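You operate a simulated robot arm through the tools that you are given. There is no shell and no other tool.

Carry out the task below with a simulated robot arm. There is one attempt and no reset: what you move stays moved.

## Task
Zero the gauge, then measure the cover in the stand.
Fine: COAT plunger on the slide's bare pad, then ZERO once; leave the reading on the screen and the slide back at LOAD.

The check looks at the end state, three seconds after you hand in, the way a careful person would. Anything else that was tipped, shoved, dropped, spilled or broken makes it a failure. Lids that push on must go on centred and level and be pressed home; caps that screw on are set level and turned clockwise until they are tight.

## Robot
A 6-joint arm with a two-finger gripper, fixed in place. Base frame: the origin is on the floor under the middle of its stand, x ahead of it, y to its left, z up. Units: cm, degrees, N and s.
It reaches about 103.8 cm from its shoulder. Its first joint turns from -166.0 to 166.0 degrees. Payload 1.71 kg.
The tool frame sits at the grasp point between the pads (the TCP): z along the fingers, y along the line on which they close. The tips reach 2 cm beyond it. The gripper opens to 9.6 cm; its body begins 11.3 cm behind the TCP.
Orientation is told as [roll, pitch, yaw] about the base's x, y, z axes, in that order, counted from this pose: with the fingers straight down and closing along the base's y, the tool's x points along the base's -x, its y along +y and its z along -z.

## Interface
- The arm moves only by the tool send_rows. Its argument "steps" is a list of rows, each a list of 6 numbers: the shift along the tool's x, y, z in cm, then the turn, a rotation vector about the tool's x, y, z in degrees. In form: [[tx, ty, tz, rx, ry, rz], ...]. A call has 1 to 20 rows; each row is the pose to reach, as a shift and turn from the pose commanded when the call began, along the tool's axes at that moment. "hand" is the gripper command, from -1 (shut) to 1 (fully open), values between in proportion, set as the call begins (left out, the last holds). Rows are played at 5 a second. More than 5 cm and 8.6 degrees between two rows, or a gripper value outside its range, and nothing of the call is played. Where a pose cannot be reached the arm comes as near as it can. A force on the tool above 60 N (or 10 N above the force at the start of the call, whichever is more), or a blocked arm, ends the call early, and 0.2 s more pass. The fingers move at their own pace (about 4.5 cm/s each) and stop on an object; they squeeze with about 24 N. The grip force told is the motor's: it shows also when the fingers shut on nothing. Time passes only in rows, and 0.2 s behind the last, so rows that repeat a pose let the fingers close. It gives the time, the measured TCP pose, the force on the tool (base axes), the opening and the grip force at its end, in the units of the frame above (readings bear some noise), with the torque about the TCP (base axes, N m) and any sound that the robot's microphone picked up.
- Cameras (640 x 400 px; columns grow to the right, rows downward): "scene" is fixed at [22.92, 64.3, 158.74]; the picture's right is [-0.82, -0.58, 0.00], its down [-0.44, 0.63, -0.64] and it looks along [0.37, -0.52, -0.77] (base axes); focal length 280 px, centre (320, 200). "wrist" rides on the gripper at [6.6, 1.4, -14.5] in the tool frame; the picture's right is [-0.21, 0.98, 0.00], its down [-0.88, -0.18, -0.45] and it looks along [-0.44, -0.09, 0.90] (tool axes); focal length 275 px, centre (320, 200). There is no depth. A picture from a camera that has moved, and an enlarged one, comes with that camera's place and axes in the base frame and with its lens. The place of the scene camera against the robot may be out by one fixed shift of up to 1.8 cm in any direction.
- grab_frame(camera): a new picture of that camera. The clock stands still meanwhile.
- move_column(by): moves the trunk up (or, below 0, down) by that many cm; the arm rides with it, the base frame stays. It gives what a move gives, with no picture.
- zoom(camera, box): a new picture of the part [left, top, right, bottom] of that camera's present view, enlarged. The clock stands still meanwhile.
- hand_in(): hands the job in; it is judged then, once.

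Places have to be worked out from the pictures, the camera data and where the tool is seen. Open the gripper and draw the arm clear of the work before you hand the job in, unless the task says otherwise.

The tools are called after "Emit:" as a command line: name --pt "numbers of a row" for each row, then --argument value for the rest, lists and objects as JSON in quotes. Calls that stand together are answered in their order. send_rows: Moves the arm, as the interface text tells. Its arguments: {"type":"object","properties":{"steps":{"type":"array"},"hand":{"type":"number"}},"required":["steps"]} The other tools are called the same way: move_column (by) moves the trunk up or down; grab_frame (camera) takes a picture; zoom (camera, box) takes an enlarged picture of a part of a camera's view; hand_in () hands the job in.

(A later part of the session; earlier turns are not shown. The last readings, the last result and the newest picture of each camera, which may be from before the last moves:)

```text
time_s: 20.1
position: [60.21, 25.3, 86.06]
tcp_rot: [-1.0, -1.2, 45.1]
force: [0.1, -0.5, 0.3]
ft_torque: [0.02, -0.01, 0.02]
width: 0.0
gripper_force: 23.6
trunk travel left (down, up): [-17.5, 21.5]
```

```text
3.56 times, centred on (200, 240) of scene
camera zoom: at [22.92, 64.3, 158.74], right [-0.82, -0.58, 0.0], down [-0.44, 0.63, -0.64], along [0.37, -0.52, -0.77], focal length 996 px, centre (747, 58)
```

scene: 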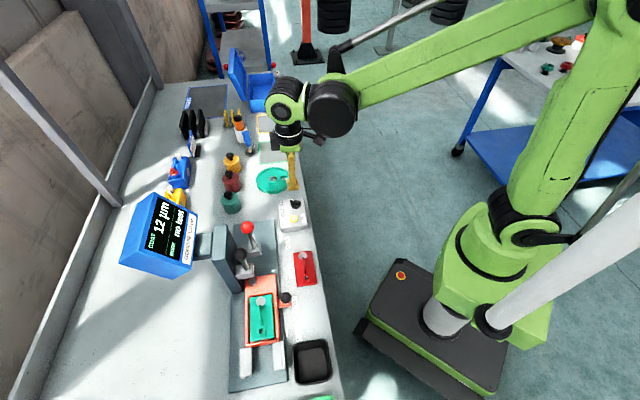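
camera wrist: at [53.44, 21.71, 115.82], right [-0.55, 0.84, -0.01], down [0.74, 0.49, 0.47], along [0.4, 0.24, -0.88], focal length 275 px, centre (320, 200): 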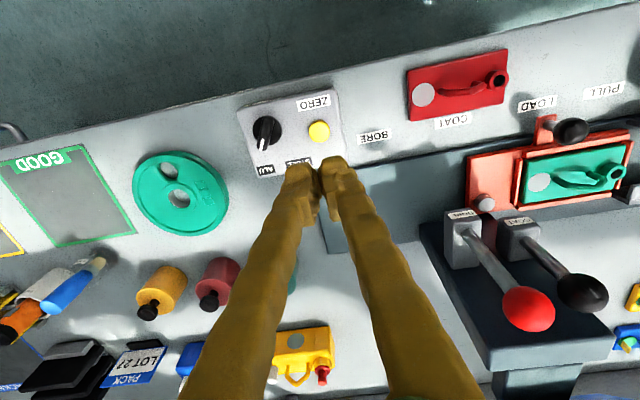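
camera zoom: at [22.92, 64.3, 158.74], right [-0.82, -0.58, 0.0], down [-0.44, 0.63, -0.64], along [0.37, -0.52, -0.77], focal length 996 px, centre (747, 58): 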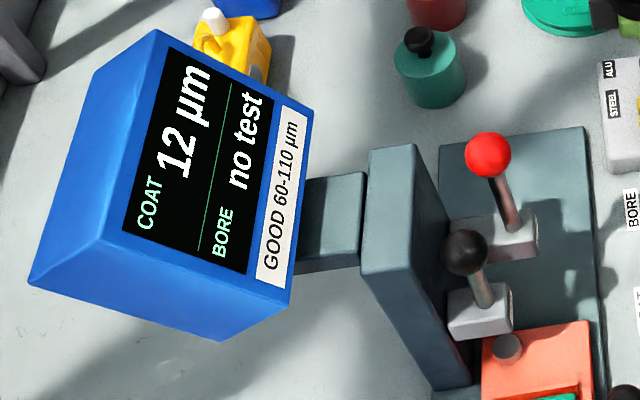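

Still no contact force. Continuing with small steps.

Emit:
send_rows --pt "0 0 0.15 0 0 0" --pt "0 0 0.3 0 0 0" --pt "0 0 0.3 0 0 0"

Emit:
zoom --camera "scene" --box '[110, 190, 290, 290]'

```text
time_s: 20.9
position: [60.08, 25.44, 85.73]
tcp_rot: [-1.1, -1.3, 45.1]
force: [0.4, 0.1, 0.2]
ft_torque: [0.01, 0.02, -0.01]
width: 0.0
gripper_force: 23.9
trunk travel left (down, up): [-17.5, 21.5]
```

```text
3.56 times, centred on (200, 240) of scene
camera zoom: at [22.92, 64.3, 158.74], right [-0.82, -0.58, 0.0], down [-0.44, 0.63, -0.64], along [0.37, -0.52, -0.77], focal length 996 px, centre (747, 58)
```

zoom: 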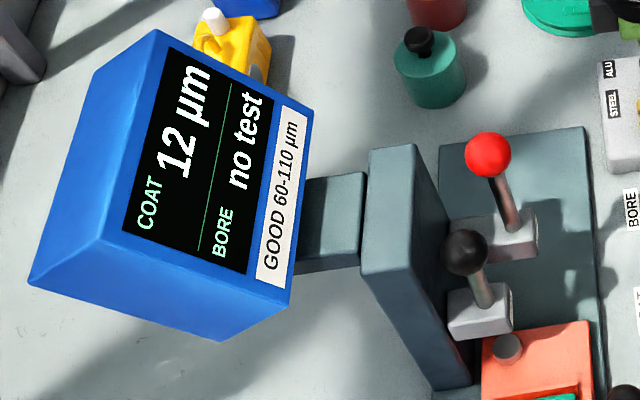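

Emit:
zoom --camera "scene" --box '[270, 195, 320, 235]'

Emit:
zoom --camera "wrist" --box '[260, 100, 380, 200]'

```text
10.00 times, centred on (295, 215) of scene
camera zoom: at [22.92, 64.3, 158.74], right [-0.82, -0.58, 0.0], down [-0.44, 0.63, -0.64], along [0.37, -0.52, -0.77], focal length 2802 px, centre (570, 50)
```

zoom: 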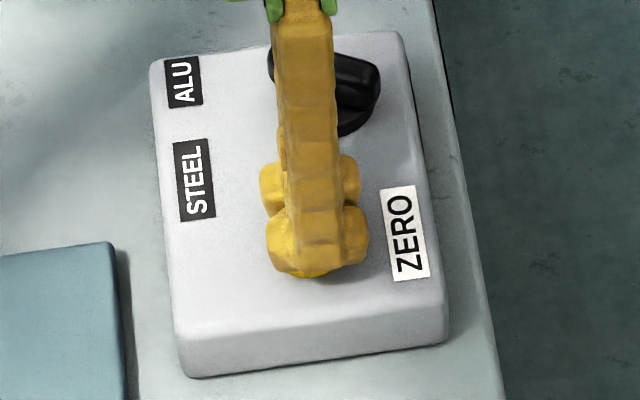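

```text
4.00 times, centred on (320, 150) of wrist
camera zoom: at [54.12, 21.79, 100.24], right [-0.55, 0.84, -0.01], down [0.74, 0.49, 0.47], along [0.4, 0.24, -0.88], focal length 1101 px, centre (320, 400)
```

zoom: 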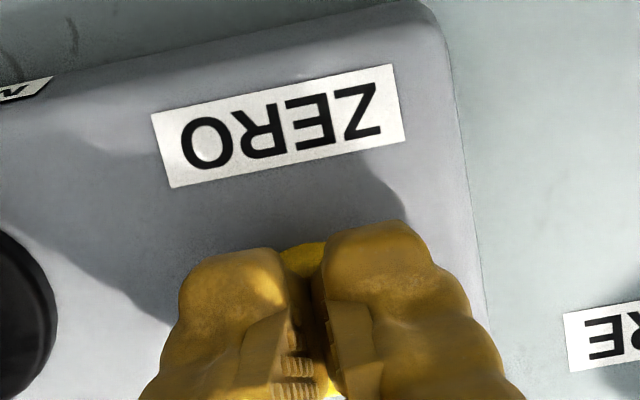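

The tips are right over the button, about to touch. Continuing down in small steps.

Emit:
send_rows --pt "0 0 0.12 0 0 0" --pt "0 0 0.25 0 0 0" --pt "0 0 0.25 0 0 0"

Emit:
zoom --camera "scene" --box '[110, 190, 290, 290]'

```text
time_s: 21.7
position: [60.2, 25.39, 85.59]
tcp_rot: [-1.1, -1.3, 45.0]
force: [-0.6, -1.3, 1.3]
ft_torque: [0.0, 0.01, 0.03]
width: 0.59
gripper_force: 29.4
trunk travel left (down, up): [-17.5, 21.5]
heard: click
```

```text
3.56 times, centred on (200, 240) of scene
camera zoom: at [22.92, 64.3, 158.74], right [-0.82, -0.58, 0.0], down [-0.44, 0.63, -0.64], along [0.37, -0.52, -0.77], focal length 996 px, centre (747, 58)
```

zoom: 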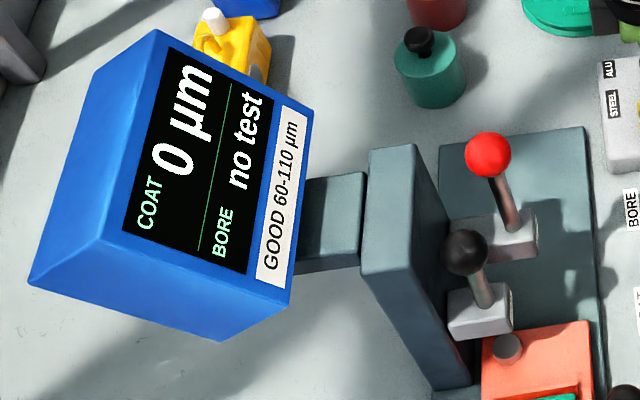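

A click, and the screen shows 0 µm: zeroed once. I'll lift straight up off the button.

Emit:
send_rows --pt "0 0 -0.5 0 0 0" --pt "0 0 -2 0 0 0" --pt "0 0 -5 0 0 0" --pt "0 0 -9 0 0 0" --pt "0 0 -13 0 0 0" --pt "0 0 -13 0 0 0"

Emit:
grab_frame --camera "scene"

Emit:
zoom --camera "scene" --box '[110, 190, 290, 290]'

Emit:
grab_frame --camera "wrist"

```text
time_s: 23.1
position: [59.76, 25.75, 98.81]
tcp_rot: [-1.1, -1.3, 45.1]
force: [-0.1, -0.5, -1.0]
ft_torque: [0.01, -0.02, -0.01]
width: 0.02
gripper_force: 29.7
trunk travel left (down, up): [-17.5, 21.5]
```

```text
taken
```

scene: 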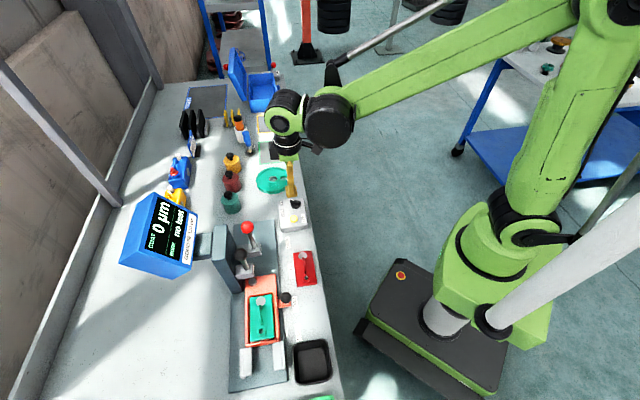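

```text
3.56 times, centred on (200, 240) of scene
camera zoom: at [22.92, 64.3, 158.74], right [-0.82, -0.58, 0.0], down [-0.44, 0.63, -0.64], along [0.37, -0.52, -0.77], focal length 996 px, centre (747, 58)
```

zoom: 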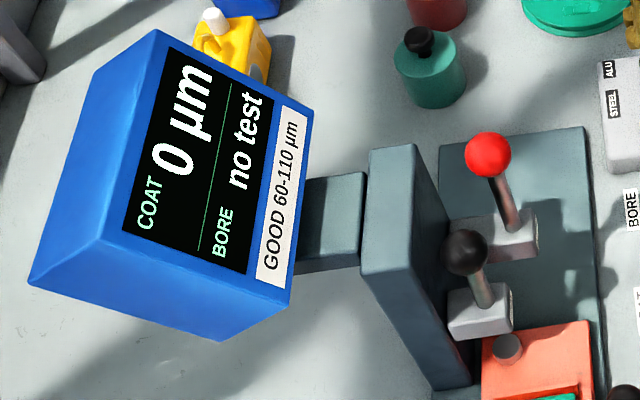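

```text
taken
camera wrist: at [53.78, 22.16, 113.11], right [-0.55, 0.84, -0.01], down [0.74, 0.49, 0.47], along [0.4, 0.24, -0.88], focal length 275 px, centre (320, 200)
```

wrist: 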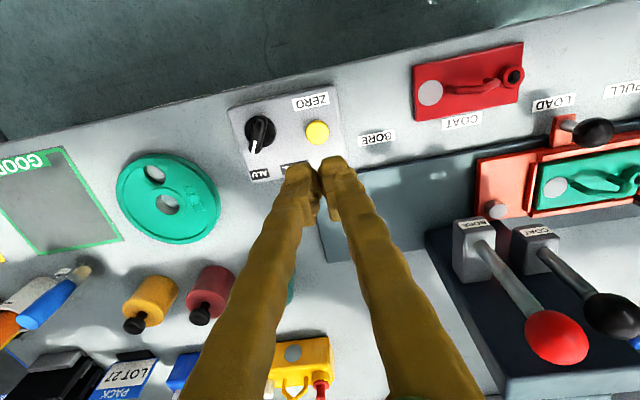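

ZERO is done (0 µm shown) and the selector is unchanged. Now I'll open the fingers to ~7 cm and travel along the bench side to above the slide knob (≈44.9, 48.0, 85.3), keeping slightly to the robot side to clear the slide rim.

Emit:
send_rows --pt "-0.8 4.4 0 0 0 0" --pt "-1.6 8.8 0 0 0 0" --pt "-2.4 13.2 0 0 0 0" --pt "-3.2 17.6 0 0 0 0" --pt "-4.0 22 0 0 0 0" --pt "-4.74 26.25 0 0 0 0" --pt "-4.74 26.25 0 0 0 0" --pt "-4.74 26.25 0 0 0 0" --hand 0.5

Emit:
grab_frame --camera "wrist"

Emit:
grab_frame --camera "scene"

```text
time_s: 24.9
position: [44.63, 47.28, 97.96]
tcp_rot: [-1.0, -1.3, 45.0]
force: [-0.8, 0.0, -0.4]
ft_torque: [-0.01, -0.02, 0.01]
width: 7.19
gripper_force: 0.1
trunk travel left (down, up): [-17.5, 21.5]
```

```text
taken
camera wrist: at [38.73, 43.57, 112.4], right [-0.55, 0.84, -0.01], down [0.74, 0.49, 0.47], along [0.4, 0.24, -0.88], focal length 275 px, centre (320, 200)
```

wrist: 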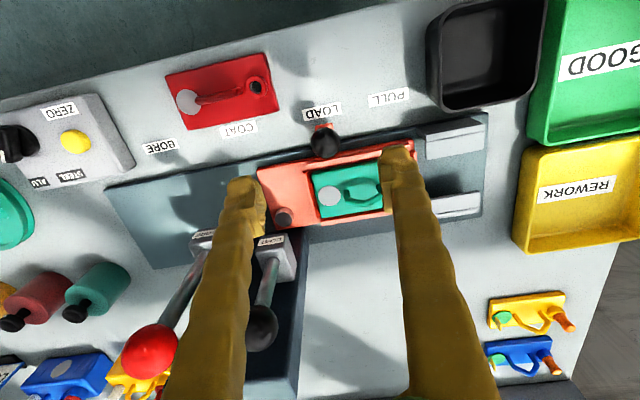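

```text
taken
```

scene: 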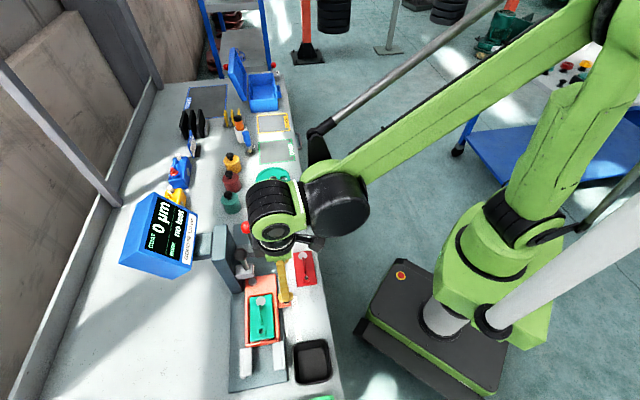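

The knob is between the fingers (seen at ≈(45.1, 47.9)). I'll descend partway and re-check alignment and rim clearance.

Emit:
send_rows --pt "0.1 0.45 2.5 0 0 0" --pt "0.1 0.45 5 0 0 0" --pt "0.1 0.45 7.5 0 0 0" --pt "0.1 0.45 7.5 0 0 0"

Emit:
grab_frame --camera "wrist"

Emit:
zoom --camera "scene" --box '[235, 255, 315, 325]'

```text
time_s: 25.9
position: [44.53, 47.53, 90.72]
tcp_rot: [-1.1, -1.3, 45.0]
force: [-0.1, -0.1, -0.5]
ft_torque: [-0.03, 0.03, -0.01]
width: 7.21
gripper_force: 0.1
trunk travel left (down, up): [-17.5, 21.5]
```

```text
taken
camera wrist: at [38.54, 43.92, 105.02], right [-0.55, 0.84, -0.01], down [0.74, 0.49, 0.47], along [0.4, 0.24, -0.88], focal length 275 px, centre (320, 200)
```

wrist: 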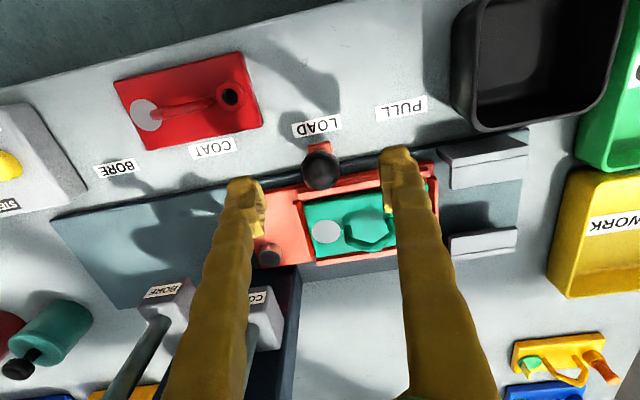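

```text
5.71 times, centred on (275, 290) of scene
camera zoom: at [22.92, 64.3, 158.74], right [-0.82, -0.58, 0.0], down [-0.44, 0.63, -0.64], along [0.37, -0.52, -0.77], focal length 1601 px, centre (577, -314)
```

zoom: 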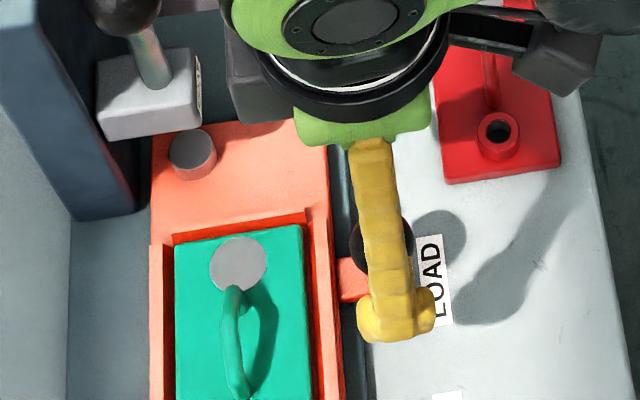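

The fingers straddle the knob well. Because the gripper body would pass near the plunger balls when the slide moves to COAT, I'll tilt the tool ~15° so its body leans toward the robot, then check again.

Emit:
send_rows --pt "0 0 0 0 -5 0" --pt "0 0 0 0 -10 0" --pt "0 0 0 0 -15 0" --pt "0 0 0 0 -15 0" --pt "0 0 0 0 -15 0"

Emit:
grab_frame --camera "wrist"

Emit:
zoom --camera "scene" --box '[220, 225, 330, 325]'

```text
time_s: 27.1
position: [44.56, 47.5, 90.68]
tcp_rot: [-1.2, -16.2, 45.4]
force: [-0.1, 0.2, 0.3]
ft_torque: [-0.02, -0.01, 0.01]
width: 7.21
gripper_force: 0.1
trunk travel left (down, up): [-17.5, 21.5]
```

```text
taken
camera wrist: at [36.06, 41.35, 102.75], right [-0.55, 0.83, 0.04], down [0.63, 0.39, 0.68], along [0.55, 0.4, -0.74], focal length 275 px, centre (320, 200)
```

wrist: 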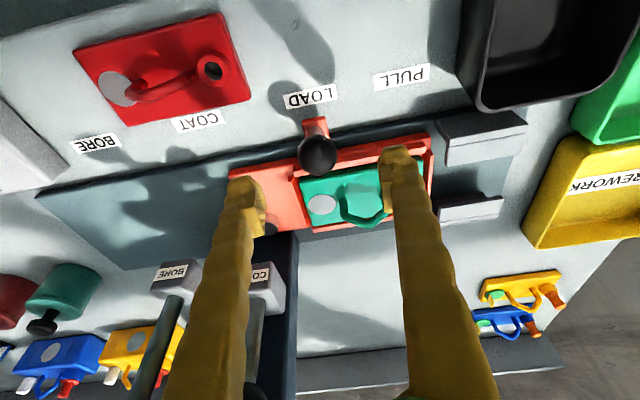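

```text
4.00 times, centred on (275, 275) of scene
camera zoom: at [22.92, 64.3, 158.74], right [-0.82, -0.58, 0.0], down [-0.44, 0.63, -0.64], along [0.37, -0.52, -0.77], focal length 1121 px, centre (500, -100)
```

zoom: 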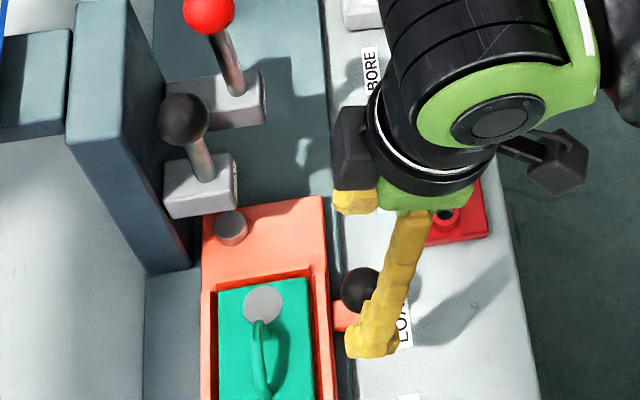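

Now the body leans away from the plungers. Knob seen at about (45.3, 48.0, 85.3). I'll lower to knob height with tips staying just on the robot side of the rim.

Emit:
send_rows --pt "0.4 -0.05 1.1 0 0 0" --pt "0.8 -0.1 2.2 0 0 0" --pt "1.2 -0.13 3.3 0 0 0" --pt "1.57 -0.13 4.33 0 0 0" --pt "1.57 -0.13 4.33 0 0 0"

Emit:
grab_frame --camera "wrist"

Emit:
zoom --camera "scene" --box '[235, 255, 315, 325]'

```text
time_s: 28.3
position: [44.53, 47.24, 86.14]
tcp_rot: [-1.2, -16.3, 45.3]
force: [-0.4, -0.5, 0.9]
ft_torque: [0.01, 0.03, 0.01]
width: 7.2
gripper_force: 0.1
trunk travel left (down, up): [-17.5, 21.5]
```

```text
taken
camera wrist: at [36.08, 41.13, 98.23], right [-0.55, 0.83, 0.04], down [0.63, 0.39, 0.68], along [0.55, 0.4, -0.74], focal length 275 px, centre (320, 200)
```

wrist: 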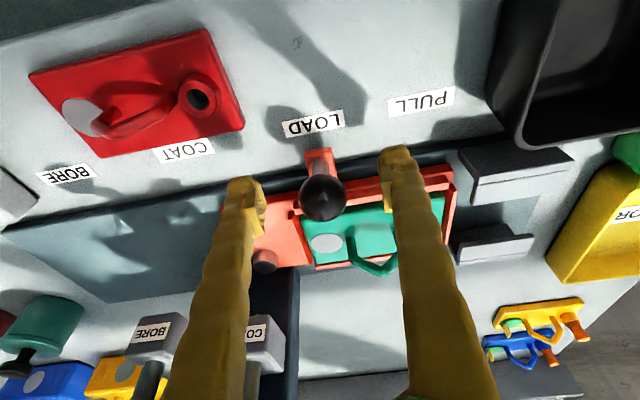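

```text
5.71 times, centred on (275, 290) of scene
camera zoom: at [22.92, 64.3, 158.74], right [-0.82, -0.58, 0.0], down [-0.44, 0.63, -0.64], along [0.37, -0.52, -0.77], focal length 1601 px, centre (577, -314)
```

zoom: 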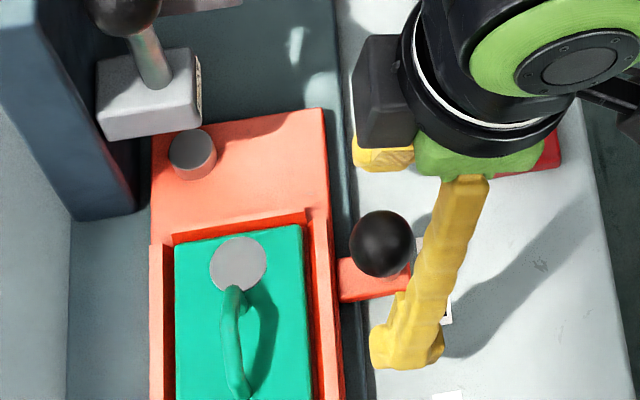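

The knob lies between the finger pads, just past the TCP. I'll go 0.4 cm deeper along the fingers and close on the knob.

Emit:
send_rows --pt "0 0 0.2 0 0 0" --pt "0 0 0.4 0 0 0" --pt "0 0 0.4 0 0 0"

Emit:
send_rows --pt "0 0 0 0 0 0" --pt "0 0 0 0 0 0" --pt "0 0 0 0 0 0" --pt "0 0 0 0 0 0" --pt "0 0 0 0 0 0" --hand -1

Emit:
grab_frame --camera "wrist"

Emit:
zoom --camera "scene" --box '[220, 245, 320, 325]'

```text
time_s: 29.1
position: [44.65, 47.37, 85.64]
tcp_rot: [-1.2, -16.3, 45.5]
force: [-0.1, -0.1, 0.4]
ft_torque: [0.03, -0.04, -0.03]
width: 7.21
gripper_force: 0.1
trunk travel left (down, up): [-17.5, 21.5]
```

```text
time_s: 30.3
position: [44.59, 47.32, 85.62]
tcp_rot: [-1.2, -16.3, 45.4]
force: [-0.2, 0.1, -0.5]
ft_torque: [-0.03, -0.01, 0.0]
width: 2.6
gripper_force: 34.6
trunk travel left (down, up): [-17.5, 21.5]
```

```text
taken
camera wrist: at [36.12, 41.19, 97.79], right [-0.55, 0.83, 0.04], down [0.63, 0.39, 0.68], along [0.55, 0.4, -0.74], focal length 275 px, centre (320, 200)
```

wrist: 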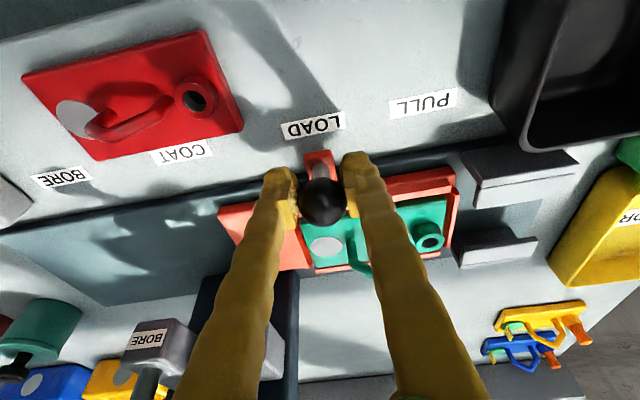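

```text
5.00 times, centred on (270, 285) of scene
camera zoom: at [22.92, 64.3, 158.74], right [-0.82, -0.58, 0.0], down [-0.44, 0.63, -0.64], along [0.37, -0.52, -0.77], focal length 1401 px, centre (570, -225)
```

zoom: 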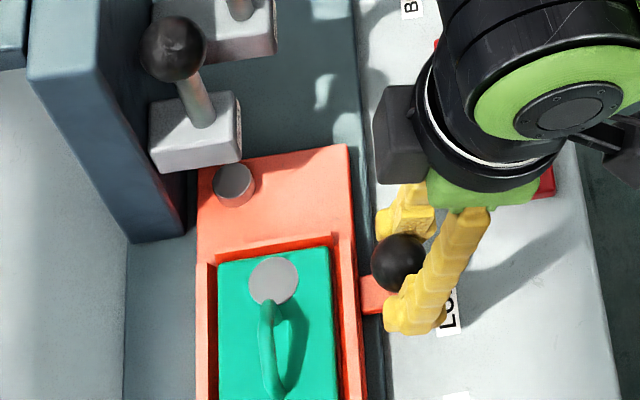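

The knob is gripped (opening 2.6 cm). I'll move 2 cm along the track toward COAT first and check that the slide follows with low force.

Emit:
send_rows --pt "0 -0.5 0.01 0 0 0" --pt "0.01 -1 0.02 0 0 0" --pt "0.01 -1.5 0.03 0 0 0" --pt "0.01 -2 0.04 0 0 0" --pt "0.01 -2 0.04 0 0 0"

Emit:
zoom --camera "scene" --box '[200, 225, 320, 325]'

Emit:
grab_frame --camera "wrist"

```text
time_s: 31.5
position: [45.8, 46.06, 85.66]
tcp_rot: [-1.1, -16.3, 45.4]
force: [9.1, 9.6, 9.9]
ft_torque: [0.05, -0.01, -0.03]
width: 2.63
gripper_force: 35.4
trunk travel left (down, up): [-17.5, 21.5]
```

```text
4.00 times, centred on (260, 275) of scene
camera zoom: at [22.92, 64.3, 158.74], right [-0.82, -0.58, 0.0], down [-0.44, 0.63, -0.64], along [0.37, -0.52, -0.77], focal length 1121 px, centre (560, -100)
```

zoom: 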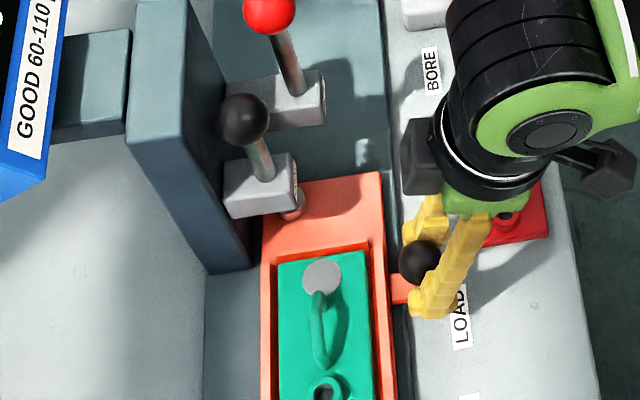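

```text
taken
camera wrist: at [37.46, 39.84, 97.79], right [-0.55, 0.83, 0.04], down [0.63, 0.39, 0.68], along [0.55, 0.4, -0.74], focal length 275 px, centre (320, 200)
```

wrist: 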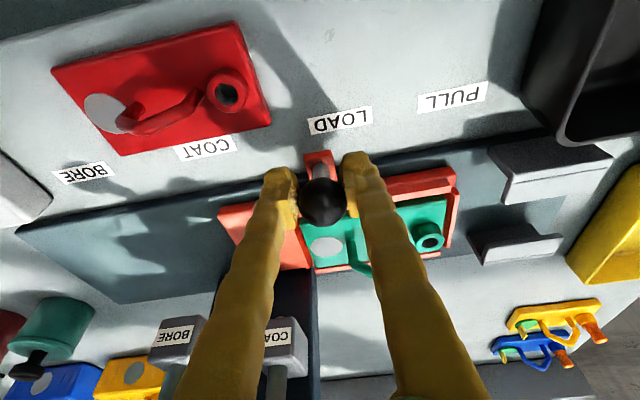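

The slide follows smoothly, with a mild side load (~13 N toward +p, 10 N up). I'll continue with a small correction toward +p and up, and see how the load changes.

Emit:
send_rows --pt "-0.17 0 -0.05 0 0 0" --pt "-0.17 -0.5 -0.05 0 0 0" --pt "-0.17 -1 -0.05 0 0 0" --pt "-0.17 -1.5 -0.05 0 0 0" --pt "-0.17 -2 -0.05 0 0 0" --pt "-0.17 -2 -0.05 0 0 0"

```text
time_s: 32.9
position: [47.41, 44.44, 85.83]
tcp_rot: [-1.2, -16.2, 45.3]
force: [-6.6, -7.5, -24.0]
ft_torque: [-0.12, 0.14, -0.04]
width: 2.61
gripper_force: 35.2
trunk travel left (down, up): [-17.5, 21.5]
```

The load flipped (z −24 N): I raised slightly too much. Correcting down ~0.13 cm and continuing another 2 cm.

Emit:
send_rows --pt "0.11 0 0.1 0 0 0" --pt "0.11 -0.5 0.11 0 0 0" --pt "0.11 -1 0.12 0 0 0" --pt "0.12 -1.5 0.13 0 0 0" --pt "0.12 -2 0.14 0 0 0" --pt "0.12 -2 0.14 0 0 0"

```text
time_s: 34.3
position: [48.78, 43.09, 85.63]
tcp_rot: [-1.2, -16.2, 45.3]
force: [-2.1, -2.9, -15.2]
ft_torque: [-0.03, 0.02, -0.02]
width: 2.6
gripper_force: 35.2
trunk travel left (down, up): [-17.5, 21.5]
```

Load is falling; moved about 5.95 cm so far. Another 2 cm with a slight lowering.

Emit:
send_rows --pt "0.03 0 0.07 0 0 0" --pt "0.03 -0.5 0.08 0 0 0" --pt "0.03 -1 0.09 0 0 0" --pt "0.03 -1.5 0.1 0 0 0" --pt "0.03 -2 0.11 0 0 0" --pt "0.03 -2 0.11 0 0 0"

Emit:
zoom --camera "scene" --box '[200, 225, 320, 325]'

Emit:
grab_frame --camera "wrist"

```text
time_s: 35.7
position: [50.18, 41.67, 85.7]
tcp_rot: [-1.2, -16.2, 45.5]
force: [4.6, 4.7, 8.6]
ft_torque: [0.0, 0.0, -0.02]
width: 2.61
gripper_force: 34.5
trunk travel left (down, up): [-17.5, 21.5]
```

```text
4.00 times, centred on (260, 275) of scene
camera zoom: at [22.92, 64.3, 158.74], right [-0.82, -0.58, 0.0], down [-0.44, 0.63, -0.64], along [0.37, -0.52, -0.77], focal length 1121 px, centre (560, -100)
```

zoom: 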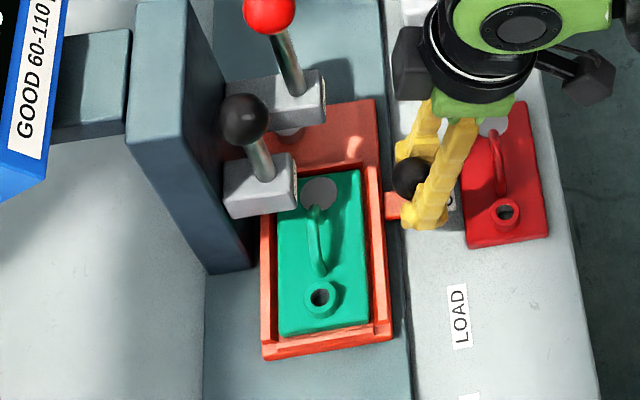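

```text
taken
camera wrist: at [41.78, 35.52, 97.81], right [-0.55, 0.83, 0.04], down [0.63, 0.39, 0.68], along [0.55, 0.4, -0.74], focal length 275 px, centre (320, 200)
```

wrist: 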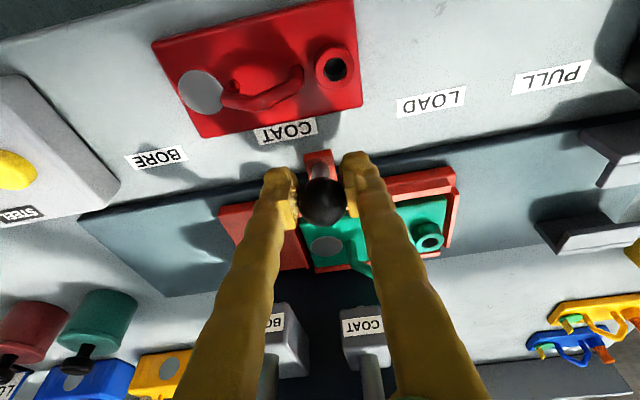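

Side loads are small. The tab now needs about 1.95 cm more to align with the COAT label as it was with LOAD.

Emit:
send_rows --pt "-0.02 -0.5 0.0 0 0 0" --pt "-0.03 -1 0.01 0 0 0" --pt "-0.03 -1.5 0.02 0 0 0" --pt "-0.03 -1.95 0.02 0 0 0" --pt "-0.03 -1.95 0.02 0 0 0"

Emit:
zoom --camera "scene" --box '[200, 225, 320, 325]'

Emit:
grab_frame --camera "wrist"

```text
time_s: 36.9
position: [51.44, 40.31, 85.8]
tcp_rot: [-1.3, -16.3, 45.4]
force: [13.8, 9.7, 10.8]
ft_torque: [0.18, -0.18, 0.0]
width: 2.62
gripper_force: 35.1
trunk travel left (down, up): [-17.5, 21.5]
```

```text
4.00 times, centred on (260, 275) of scene
camera zoom: at [22.92, 64.3, 158.74], right [-0.82, -0.58, 0.0], down [-0.44, 0.63, -0.64], along [0.37, -0.52, -0.77], focal length 1121 px, centre (560, -100)
```

zoom: 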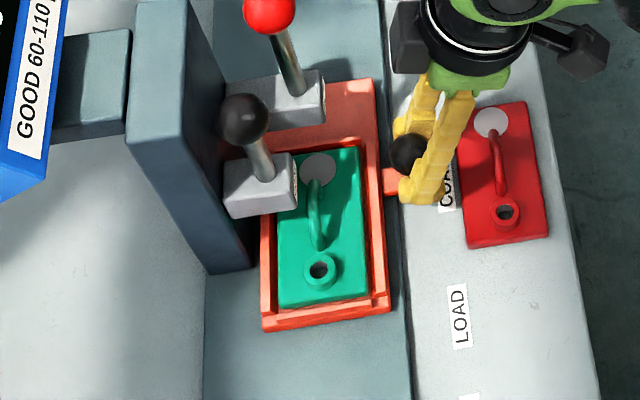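

```text
taken
camera wrist: at [43.11, 34.18, 97.8], right [-0.55, 0.83, 0.04], down [0.63, 0.39, 0.68], along [0.55, 0.4, -0.74], focal length 275 px, centre (320, 200)
```

wrist: 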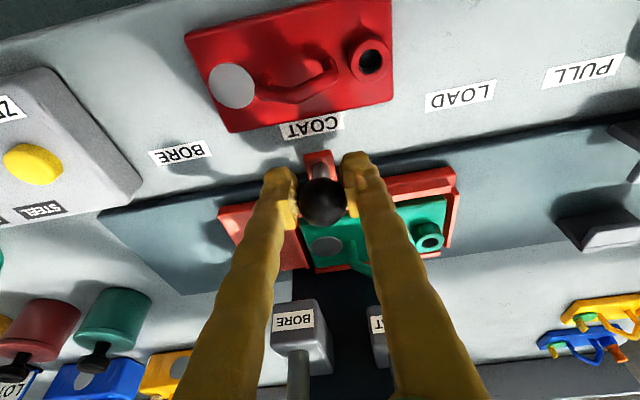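

The COAT label now sits exactly where LOAD sat relative to the tab (313, 126 vs 313, 125), so the slide is at COAT. I'll release the knob and retreat along the fingers.

Emit:
send_rows --pt "0 0 0 0 0 0" --pt "0 0 0 0 0 0" --pt "0 0 0 0 0 0" --pt "0 0 0 0 0 0" --hand 0.5

Emit:
send_rows --pt "0 0 -1 0 0 0" --pt "0 0 -4 0 0 0" --pt "0 0 -8 0 0 0" --pt "0 0 -12 0 0 0" --pt "0 0 -12 0 0 0"

Emit:
grab_frame --camera "wrist"

Emit:
zoom --camera "scene" --box '[200, 225, 320, 325]'

```text
time_s: 37.9
position: [51.45, 40.36, 85.72]
tcp_rot: [-1.2, -16.3, 45.5]
force: [0.3, 0.1, -0.2]
ft_torque: [-0.01, -0.01, 0.01]
width: 7.19
gripper_force: 0.0
trunk travel left (down, up): [-17.5, 21.5]
```

```text
time_s: 39.1
position: [49.02, 37.95, 96.93]
tcp_rot: [-1.2, -16.3, 45.2]
force: [0.7, -0.3, -0.3]
ft_torque: [0.0, -0.02, 0.04]
width: 7.21
gripper_force: 0.1
trunk travel left (down, up): [-17.5, 21.5]
```

```text
taken
camera wrist: at [40.65, 31.77, 109.06], right [-0.55, 0.83, 0.04], down [0.63, 0.39, 0.68], along [0.55, 0.4, -0.74], focal length 275 px, centre (320, 200)
```

wrist: 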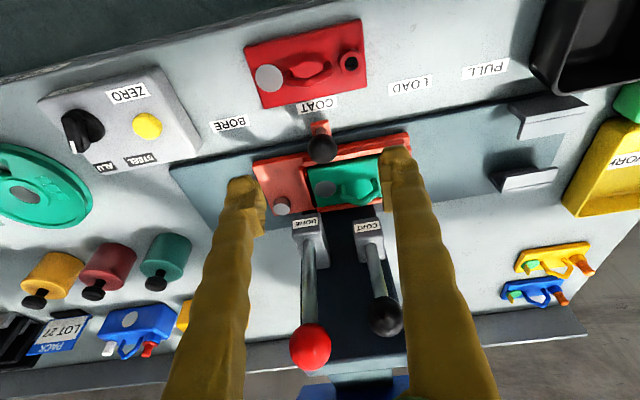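

```text
4.00 times, centred on (260, 275) of scene
camera zoom: at [22.92, 64.3, 158.74], right [-0.82, -0.58, 0.0], down [-0.44, 0.63, -0.64], along [0.37, -0.52, -0.77], focal length 1121 px, centre (560, -100)
```

zoom: 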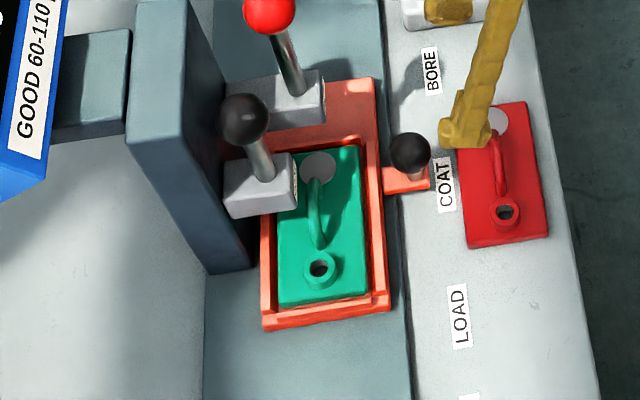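

The slide stays at COAT with its tab on the COAT label. Now I'll close the fingers, rise, un-tilt and move back above the black COAT ball.

Emit:
send_rows --pt "-0.93 0 -3.2 0 5 0" --pt "-1.87 0 -6.4 0 10 0" --pt "-2.8 0 -9.6 0 15 0" --pt "-6.79 0.9 -8.44 0 15 0" --pt "-10.79 1.8 -7.27 0 15 0" --pt "-14.78 2.72 -6.11 0 15 0" --pt "-14.78 2.72 -6.11 0 15 0" --pt "-14.78 2.72 -6.11 0 15 0" --hand -1

Emit:
zoom --camera "wrist" --box '[220, 80, 420, 220]'

Emit:
zoom --camera "scene" --box '[195, 215, 285, 275]'

```text
time_s: 40.9
position: [55.45, 49.16, 107.07]
tcp_rot: [-1.1, -1.3, 45.1]
force: [-0.6, 0.5, 0.1]
ft_torque: [-0.04, 0.01, 0.0]
width: 0.0
gripper_force: 24.2
trunk travel left (down, up): [-17.5, 21.5]
```

```text
2.86 times, centred on (320, 150) of wrist
camera zoom: at [49.51, 45.47, 121.4], right [-0.55, 0.84, -0.01], down [0.74, 0.49, 0.47], along [0.4, 0.24, -0.88], focal length 786 px, centre (320, 343)
```

zoom: 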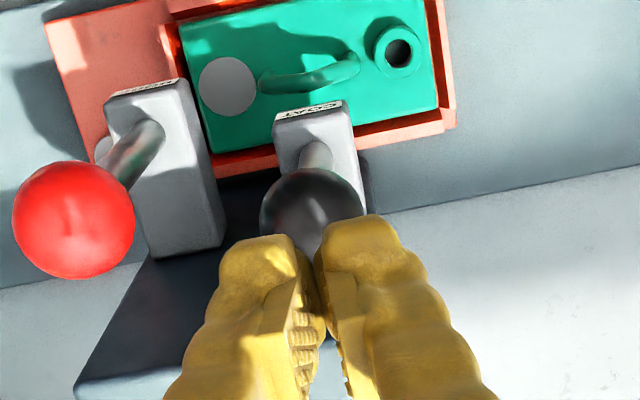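

```text
6.67 times, centred on (240, 245) of scene
camera zoom: at [22.92, 64.3, 158.74], right [-0.82, -0.58, 0.0], down [-0.44, 0.63, -0.64], along [0.37, -0.52, -0.77], focal length 1868 px, centre (853, -100)
```

zoom: 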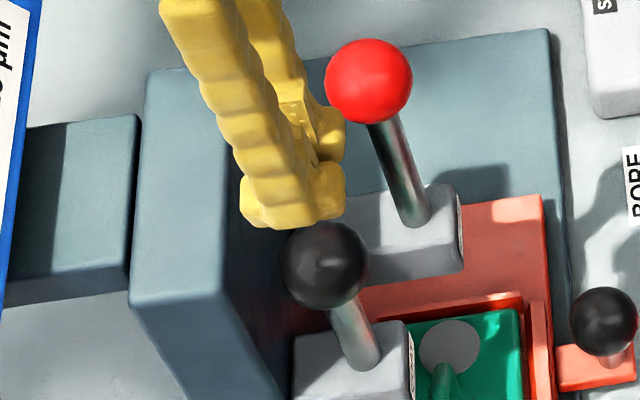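

Fingers are almost over the ball again; ball at about (55.95, 48.8). I'll nudge ~0.4 cm and descend to just touching it.

Emit:
send_rows --pt "0.18 -0.4 1.5 0 0 0" --pt "0.18 -0.4 3 0 0 0" --pt "0.18 -0.4 4.5 0 0 0" --pt "0.18 -0.4 5 0 0 0" --pt "0.18 -0.4 5 0 0 0"

Emit:
zoom --camera "scene" --box '[195, 215, 285, 275]'

Emit:
zoom --camera "wrist" --box '[220, 80, 420, 220]'

```text
time_s: 42.1
position: [55.91, 48.64, 102.04]
tcp_rot: [-1.1, -1.4, 45.1]
force: [0.0, 0.6, 1.4]
ft_torque: [0.0, 0.01, 0.02]
width: 0.01
gripper_force: 24.3
trunk travel left (down, up): [-17.5, 21.5]
```

```text
6.67 times, centred on (240, 245) of scene
camera zoom: at [22.92, 64.3, 158.74], right [-0.82, -0.58, 0.0], down [-0.44, 0.63, -0.64], along [0.37, -0.52, -0.77], focal length 1868 px, centre (853, -100)
```

zoom: 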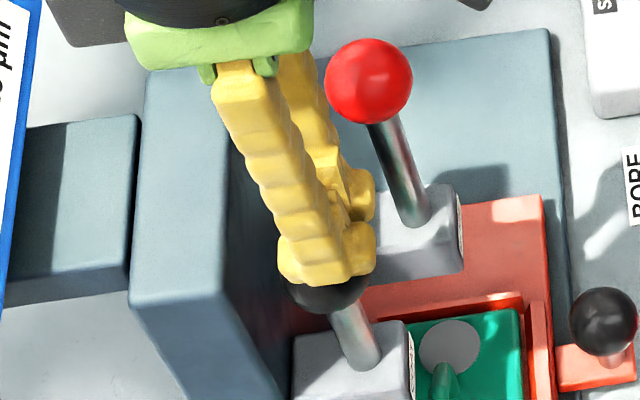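

```text
2.86 times, centred on (320, 150) of wrist
camera zoom: at [49.96, 45.0, 116.42], right [-0.55, 0.84, -0.01], down [0.74, 0.49, 0.47], along [0.4, 0.24, -0.88], focal length 786 px, centre (320, 343)
```

zoom: 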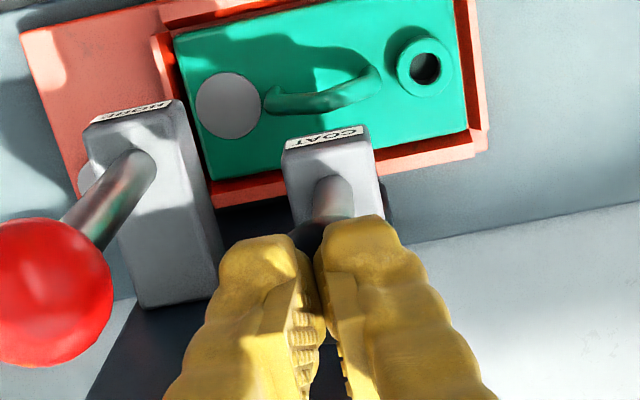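

Touching the ball. I'll press down in steps to about 2.5 cm of stroke and check the probe against the cover.

Emit:
send_rows --pt "0 0 0.5 0 0 0" --pt "0 0 1.0 0 0 0" --pt "0 0 1.5 0 0 0" --pt "0 0 2.0 0 0 0" --pt "0 0 2.5 0 0 0" --pt "0 0 2.5 0 0 0"

Emit:
zoom --camera "scene" --box '[225, 245, 295, 295]'

Emit:
zoom --camera "scene" --box '[110, 190, 290, 290]'

Emit:
zoom --camera "wrist" --box '[240, 80, 400, 200]'

```text
time_s: 43.5
position: [56.06, 48.63, 99.63]
tcp_rot: [-1.1, -1.3, 45.1]
force: [-1.5, 1.0, 3.5]
ft_torque: [0.08, 0.06, -0.01]
width: 0.0
gripper_force: 23.9
trunk travel left (down, up): [-17.5, 21.5]
```

```text
8.00 times, centred on (260, 270) of scene
camera zoom: at [22.92, 64.3, 158.74], right [-0.82, -0.58, 0.0], down [-0.44, 0.63, -0.64], along [0.37, -0.52, -0.77], focal length 2242 px, centre (800, -360)
```

zoom: 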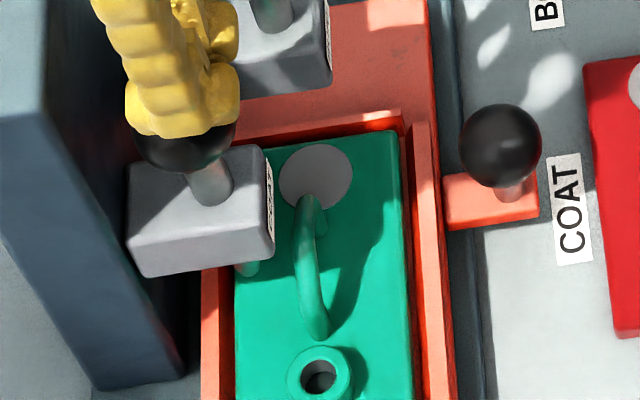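

```text
3.56 times, centred on (200, 240) of scene
camera zoom: at [22.92, 64.3, 158.74], right [-0.82, -0.58, 0.0], down [-0.44, 0.63, -0.64], along [0.37, -0.52, -0.77], focal length 996 px, centre (747, 58)
```

zoom: 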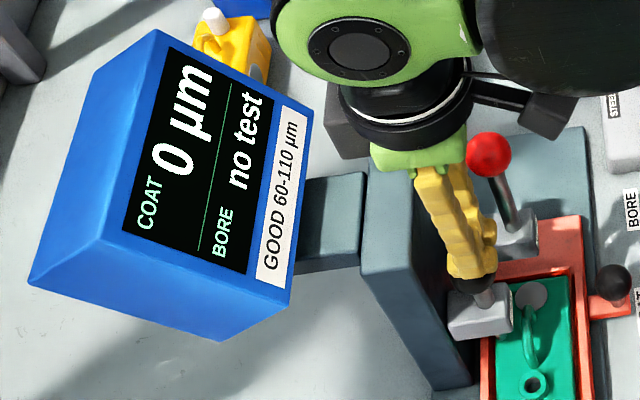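

```text
3.33 times, centred on (320, 140) of wrist
camera zoom: at [50.13, 44.96, 114.03], right [-0.55, 0.84, -0.01], down [0.74, 0.49, 0.47], along [0.4, 0.25, -0.88], focal length 918 px, centre (320, 400)
```

zoom: 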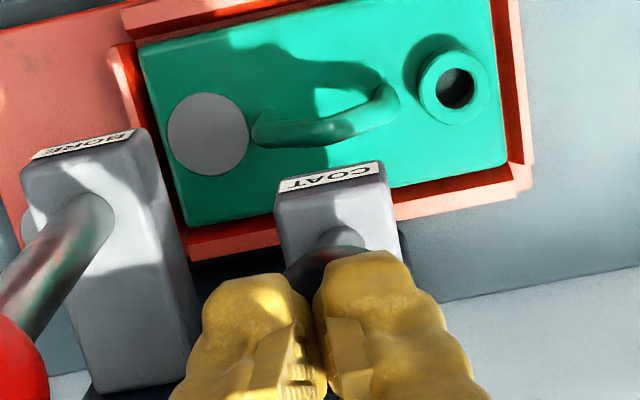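

The probe tip is visible just above the painted flat beside the handle. Continuing in small steps until it reads.

Emit:
send_rows --pt "0 0 0.2 0 0 0" --pt "0 0 0.4 0 0 0" --pt "0 0 0.6 0 0 0" --pt "0 0 0.6 0 0 0"

Emit:
zoom --camera "scene" --box '[110, 190, 290, 290]'

Emit:
zoom --camera "scene" --box '[225, 245, 295, 295]'

```text
time_s: 44.5
position: [55.98, 48.6, 98.97]
tcp_rot: [-1.2, -1.3, 45.2]
force: [-2.5, -1.1, 3.6]
ft_torque: [0.03, 0.02, 0.02]
width: 0.0
gripper_force: 23.6
trunk travel left (down, up): [-17.5, 21.5]
```

```text
3.56 times, centred on (200, 240) of scene
camera zoom: at [22.92, 64.3, 158.74], right [-0.82, -0.58, 0.0], down [-0.44, 0.63, -0.64], along [0.37, -0.52, -0.77], focal length 996 px, centre (747, 58)
```

zoom: 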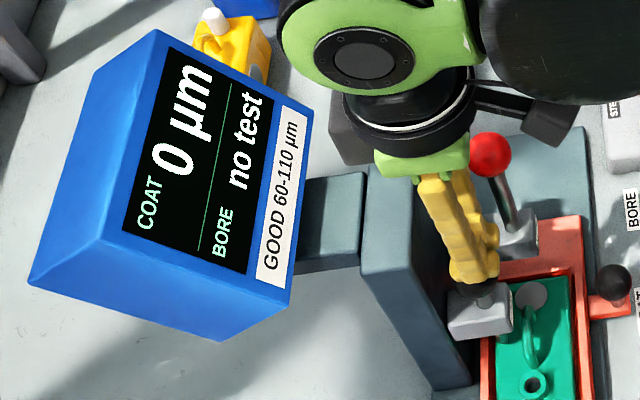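

```text
8.00 times, centred on (260, 270) of scene
camera zoom: at [22.92, 64.3, 158.74], right [-0.82, -0.58, 0.0], down [-0.44, 0.63, -0.64], along [0.37, -0.52, -0.77], focal length 2242 px, centre (800, -360)
```

zoom: 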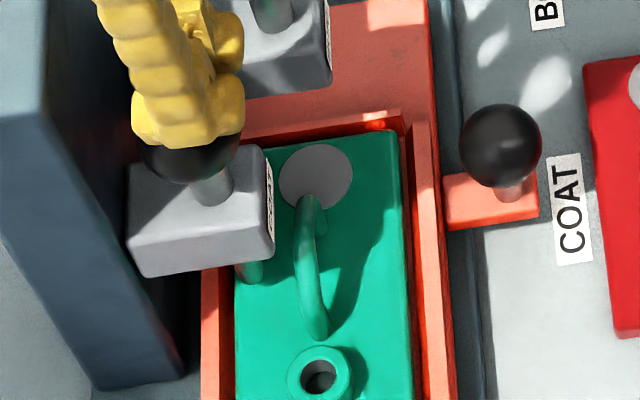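

Not in contact yet; continuing 0.1 cm at a time.

Emit:
send_rows --pt "0 0 0.12 0 0 0" --pt "0 0 0.25 0 0 0" --pt "0 0 0.38 0 0 0" --pt "0 0 0.5 0 0 0" --pt "0 0 0.5 0 0 0"

Emit:
zoom --camera "scene" --box '[110, 190, 290, 290]'

Emit:
zoom --camera "scene" --box '[225, 245, 295, 295]'

```text
time_s: 45.7
position: [56.12, 48.52, 98.44]
tcp_rot: [-1.0, -1.3, 45.2]
force: [-1.5, 2.2, 4.3]
ft_torque: [0.04, 0.11, 0.0]
width: 0.02
gripper_force: 24.0
trunk travel left (down, up): [-17.5, 21.5]
```

```text
3.56 times, centred on (200, 240) of scene
camera zoom: at [22.92, 64.3, 158.74], right [-0.82, -0.58, 0.0], down [-0.44, 0.63, -0.64], along [0.37, -0.52, -0.77], focal length 996 px, centre (747, 58)
```

zoom: 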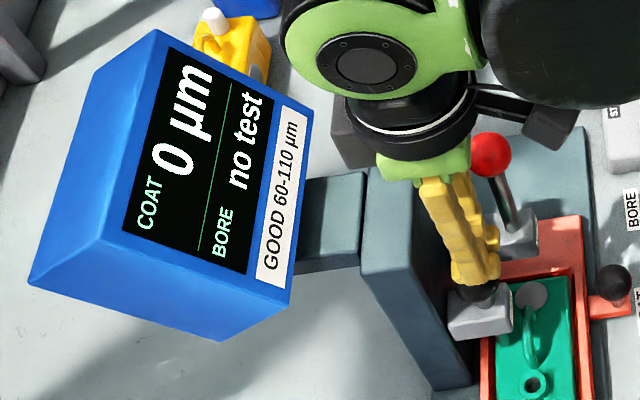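

```text
8.00 times, centred on (260, 270) of scene
camera zoom: at [22.92, 64.3, 158.74], right [-0.82, -0.58, 0.0], down [-0.44, 0.63, -0.64], along [0.37, -0.52, -0.77], focal length 2242 px, centre (800, -360)
```

zoom: 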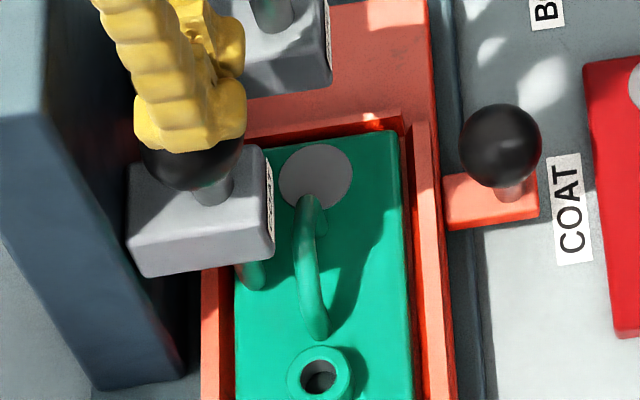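

Close to contact. A few more 0.1 cm steps.

Emit:
send_rows --pt "0 0 0.1 0 0 0" --pt "0 0 0.2 0 0 0" --pt "0 0 0.3 0 0 0" --pt "0 0 0.3 0 0 0"

Emit:
zoom --camera "scene" --box '[110, 190, 290, 290]'

Emit:
zoom --camera "scene" --box '[225, 245, 295, 295]'

```text
time_s: 46.7
position: [56.18, 48.5, 98.29]
tcp_rot: [-1.1, -1.3, 45.0]
force: [2.4, 2.3, 4.1]
ft_torque: [0.06, 0.0, 0.02]
width: 0.02
gripper_force: 24.1
trunk travel left (down, up): [-17.5, 21.5]
```

```text
3.56 times, centred on (200, 240) of scene
camera zoom: at [22.92, 64.3, 158.74], right [-0.82, -0.58, 0.0], down [-0.44, 0.63, -0.64], along [0.37, -0.52, -0.77], focal length 996 px, centre (747, 58)
```

zoom: 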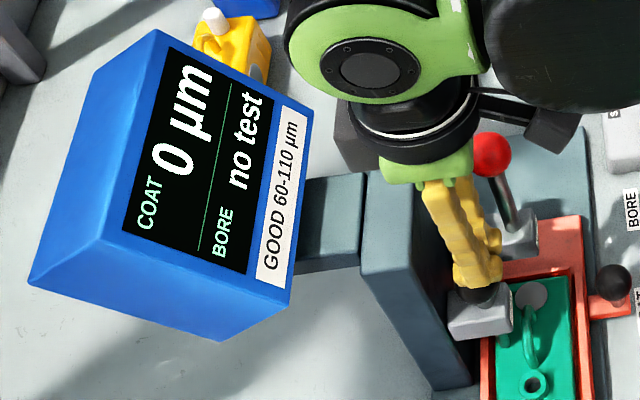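

```text
8.00 times, centred on (260, 270) of scene
camera zoom: at [22.92, 64.3, 158.74], right [-0.82, -0.58, 0.0], down [-0.44, 0.63, -0.64], along [0.37, -0.52, -0.77], focal length 2242 px, centre (800, -360)
```

zoom: 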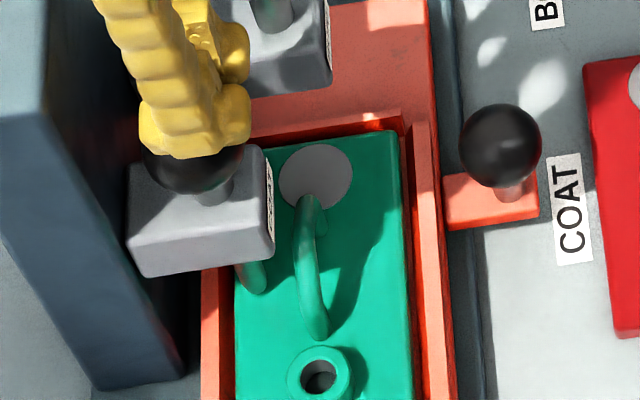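

Previously the pad contact came around TCP z≈97.6, so there are a few millimetres to go.

Emit:
send_rows --pt "0 0 0.1 0 0 0" --pt "0 0 0.2 0 0 0" --pt "0 0 0.3 0 0 0" --pt "0 0 0.3 0 0 0"

Emit:
zoom --camera "scene" --box '[110, 190, 290, 290]'

```text
time_s: 47.7
position: [56.26, 48.58, 97.88]
tcp_rot: [-1.1, -1.3, 45.1]
force: [-0.3, 3.4, 7.0]
ft_torque: [0.12, 0.02, 0.04]
width: 0.02
gripper_force: 23.9
trunk travel left (down, up): [-17.5, 21.5]
```

```text
3.56 times, centred on (200, 240) of scene
camera zoom: at [22.92, 64.3, 158.74], right [-0.82, -0.58, 0.0], down [-0.44, 0.63, -0.64], along [0.37, -0.52, -0.77], focal length 996 px, centre (747, 58)
```

zoom: 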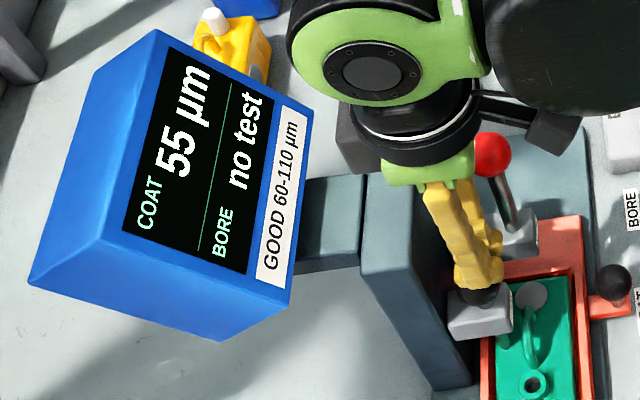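

The gauge reads 55 µm with light, firm contact (7 N). I'll hold for half a second and re-read to make sure it's stable.

Emit:
send_rows --pt "0 0 0.05 0 0 0" --pt "0 0 0.05 0 0 0" --pt "0 0 0.05 0 0 0"

Emit:
zoom --camera "scene" --box '[110, 190, 290, 290]'

Emit:
zoom --camera "scene" --box '[225, 245, 295, 295]'

```text
time_s: 48.5
position: [56.15, 48.56, 97.9]
tcp_rot: [-1.1, -1.3, 45.0]
force: [0.5, 2.0, 7.6]
ft_torque: [0.09, -0.01, 0.0]
width: 0.0
gripper_force: 23.9
trunk travel left (down, up): [-17.5, 21.5]
```

```text
3.56 times, centred on (200, 240) of scene
camera zoom: at [22.92, 64.3, 158.74], right [-0.82, -0.58, 0.0], down [-0.44, 0.63, -0.64], along [0.37, -0.52, -0.77], focal length 996 px, centre (747, 58)
```

zoom: 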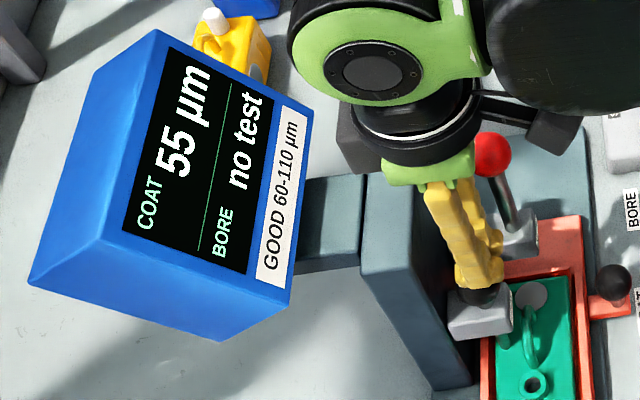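

```text
8.00 times, centred on (260, 270) of scene
camera zoom: at [22.92, 64.3, 158.74], right [-0.82, -0.58, 0.0], down [-0.44, 0.63, -0.64], along [0.37, -0.52, -0.77], focal length 2242 px, centre (800, -360)
```

zoom: 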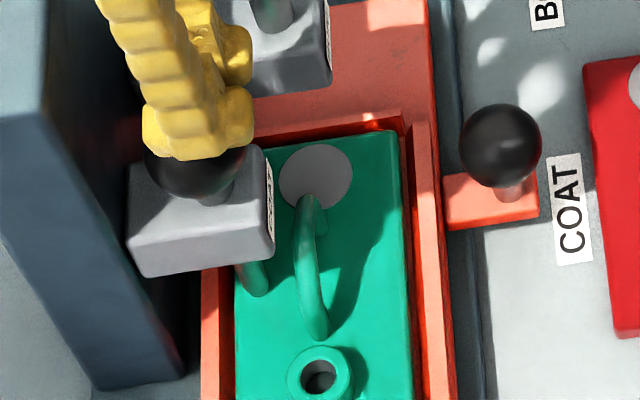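

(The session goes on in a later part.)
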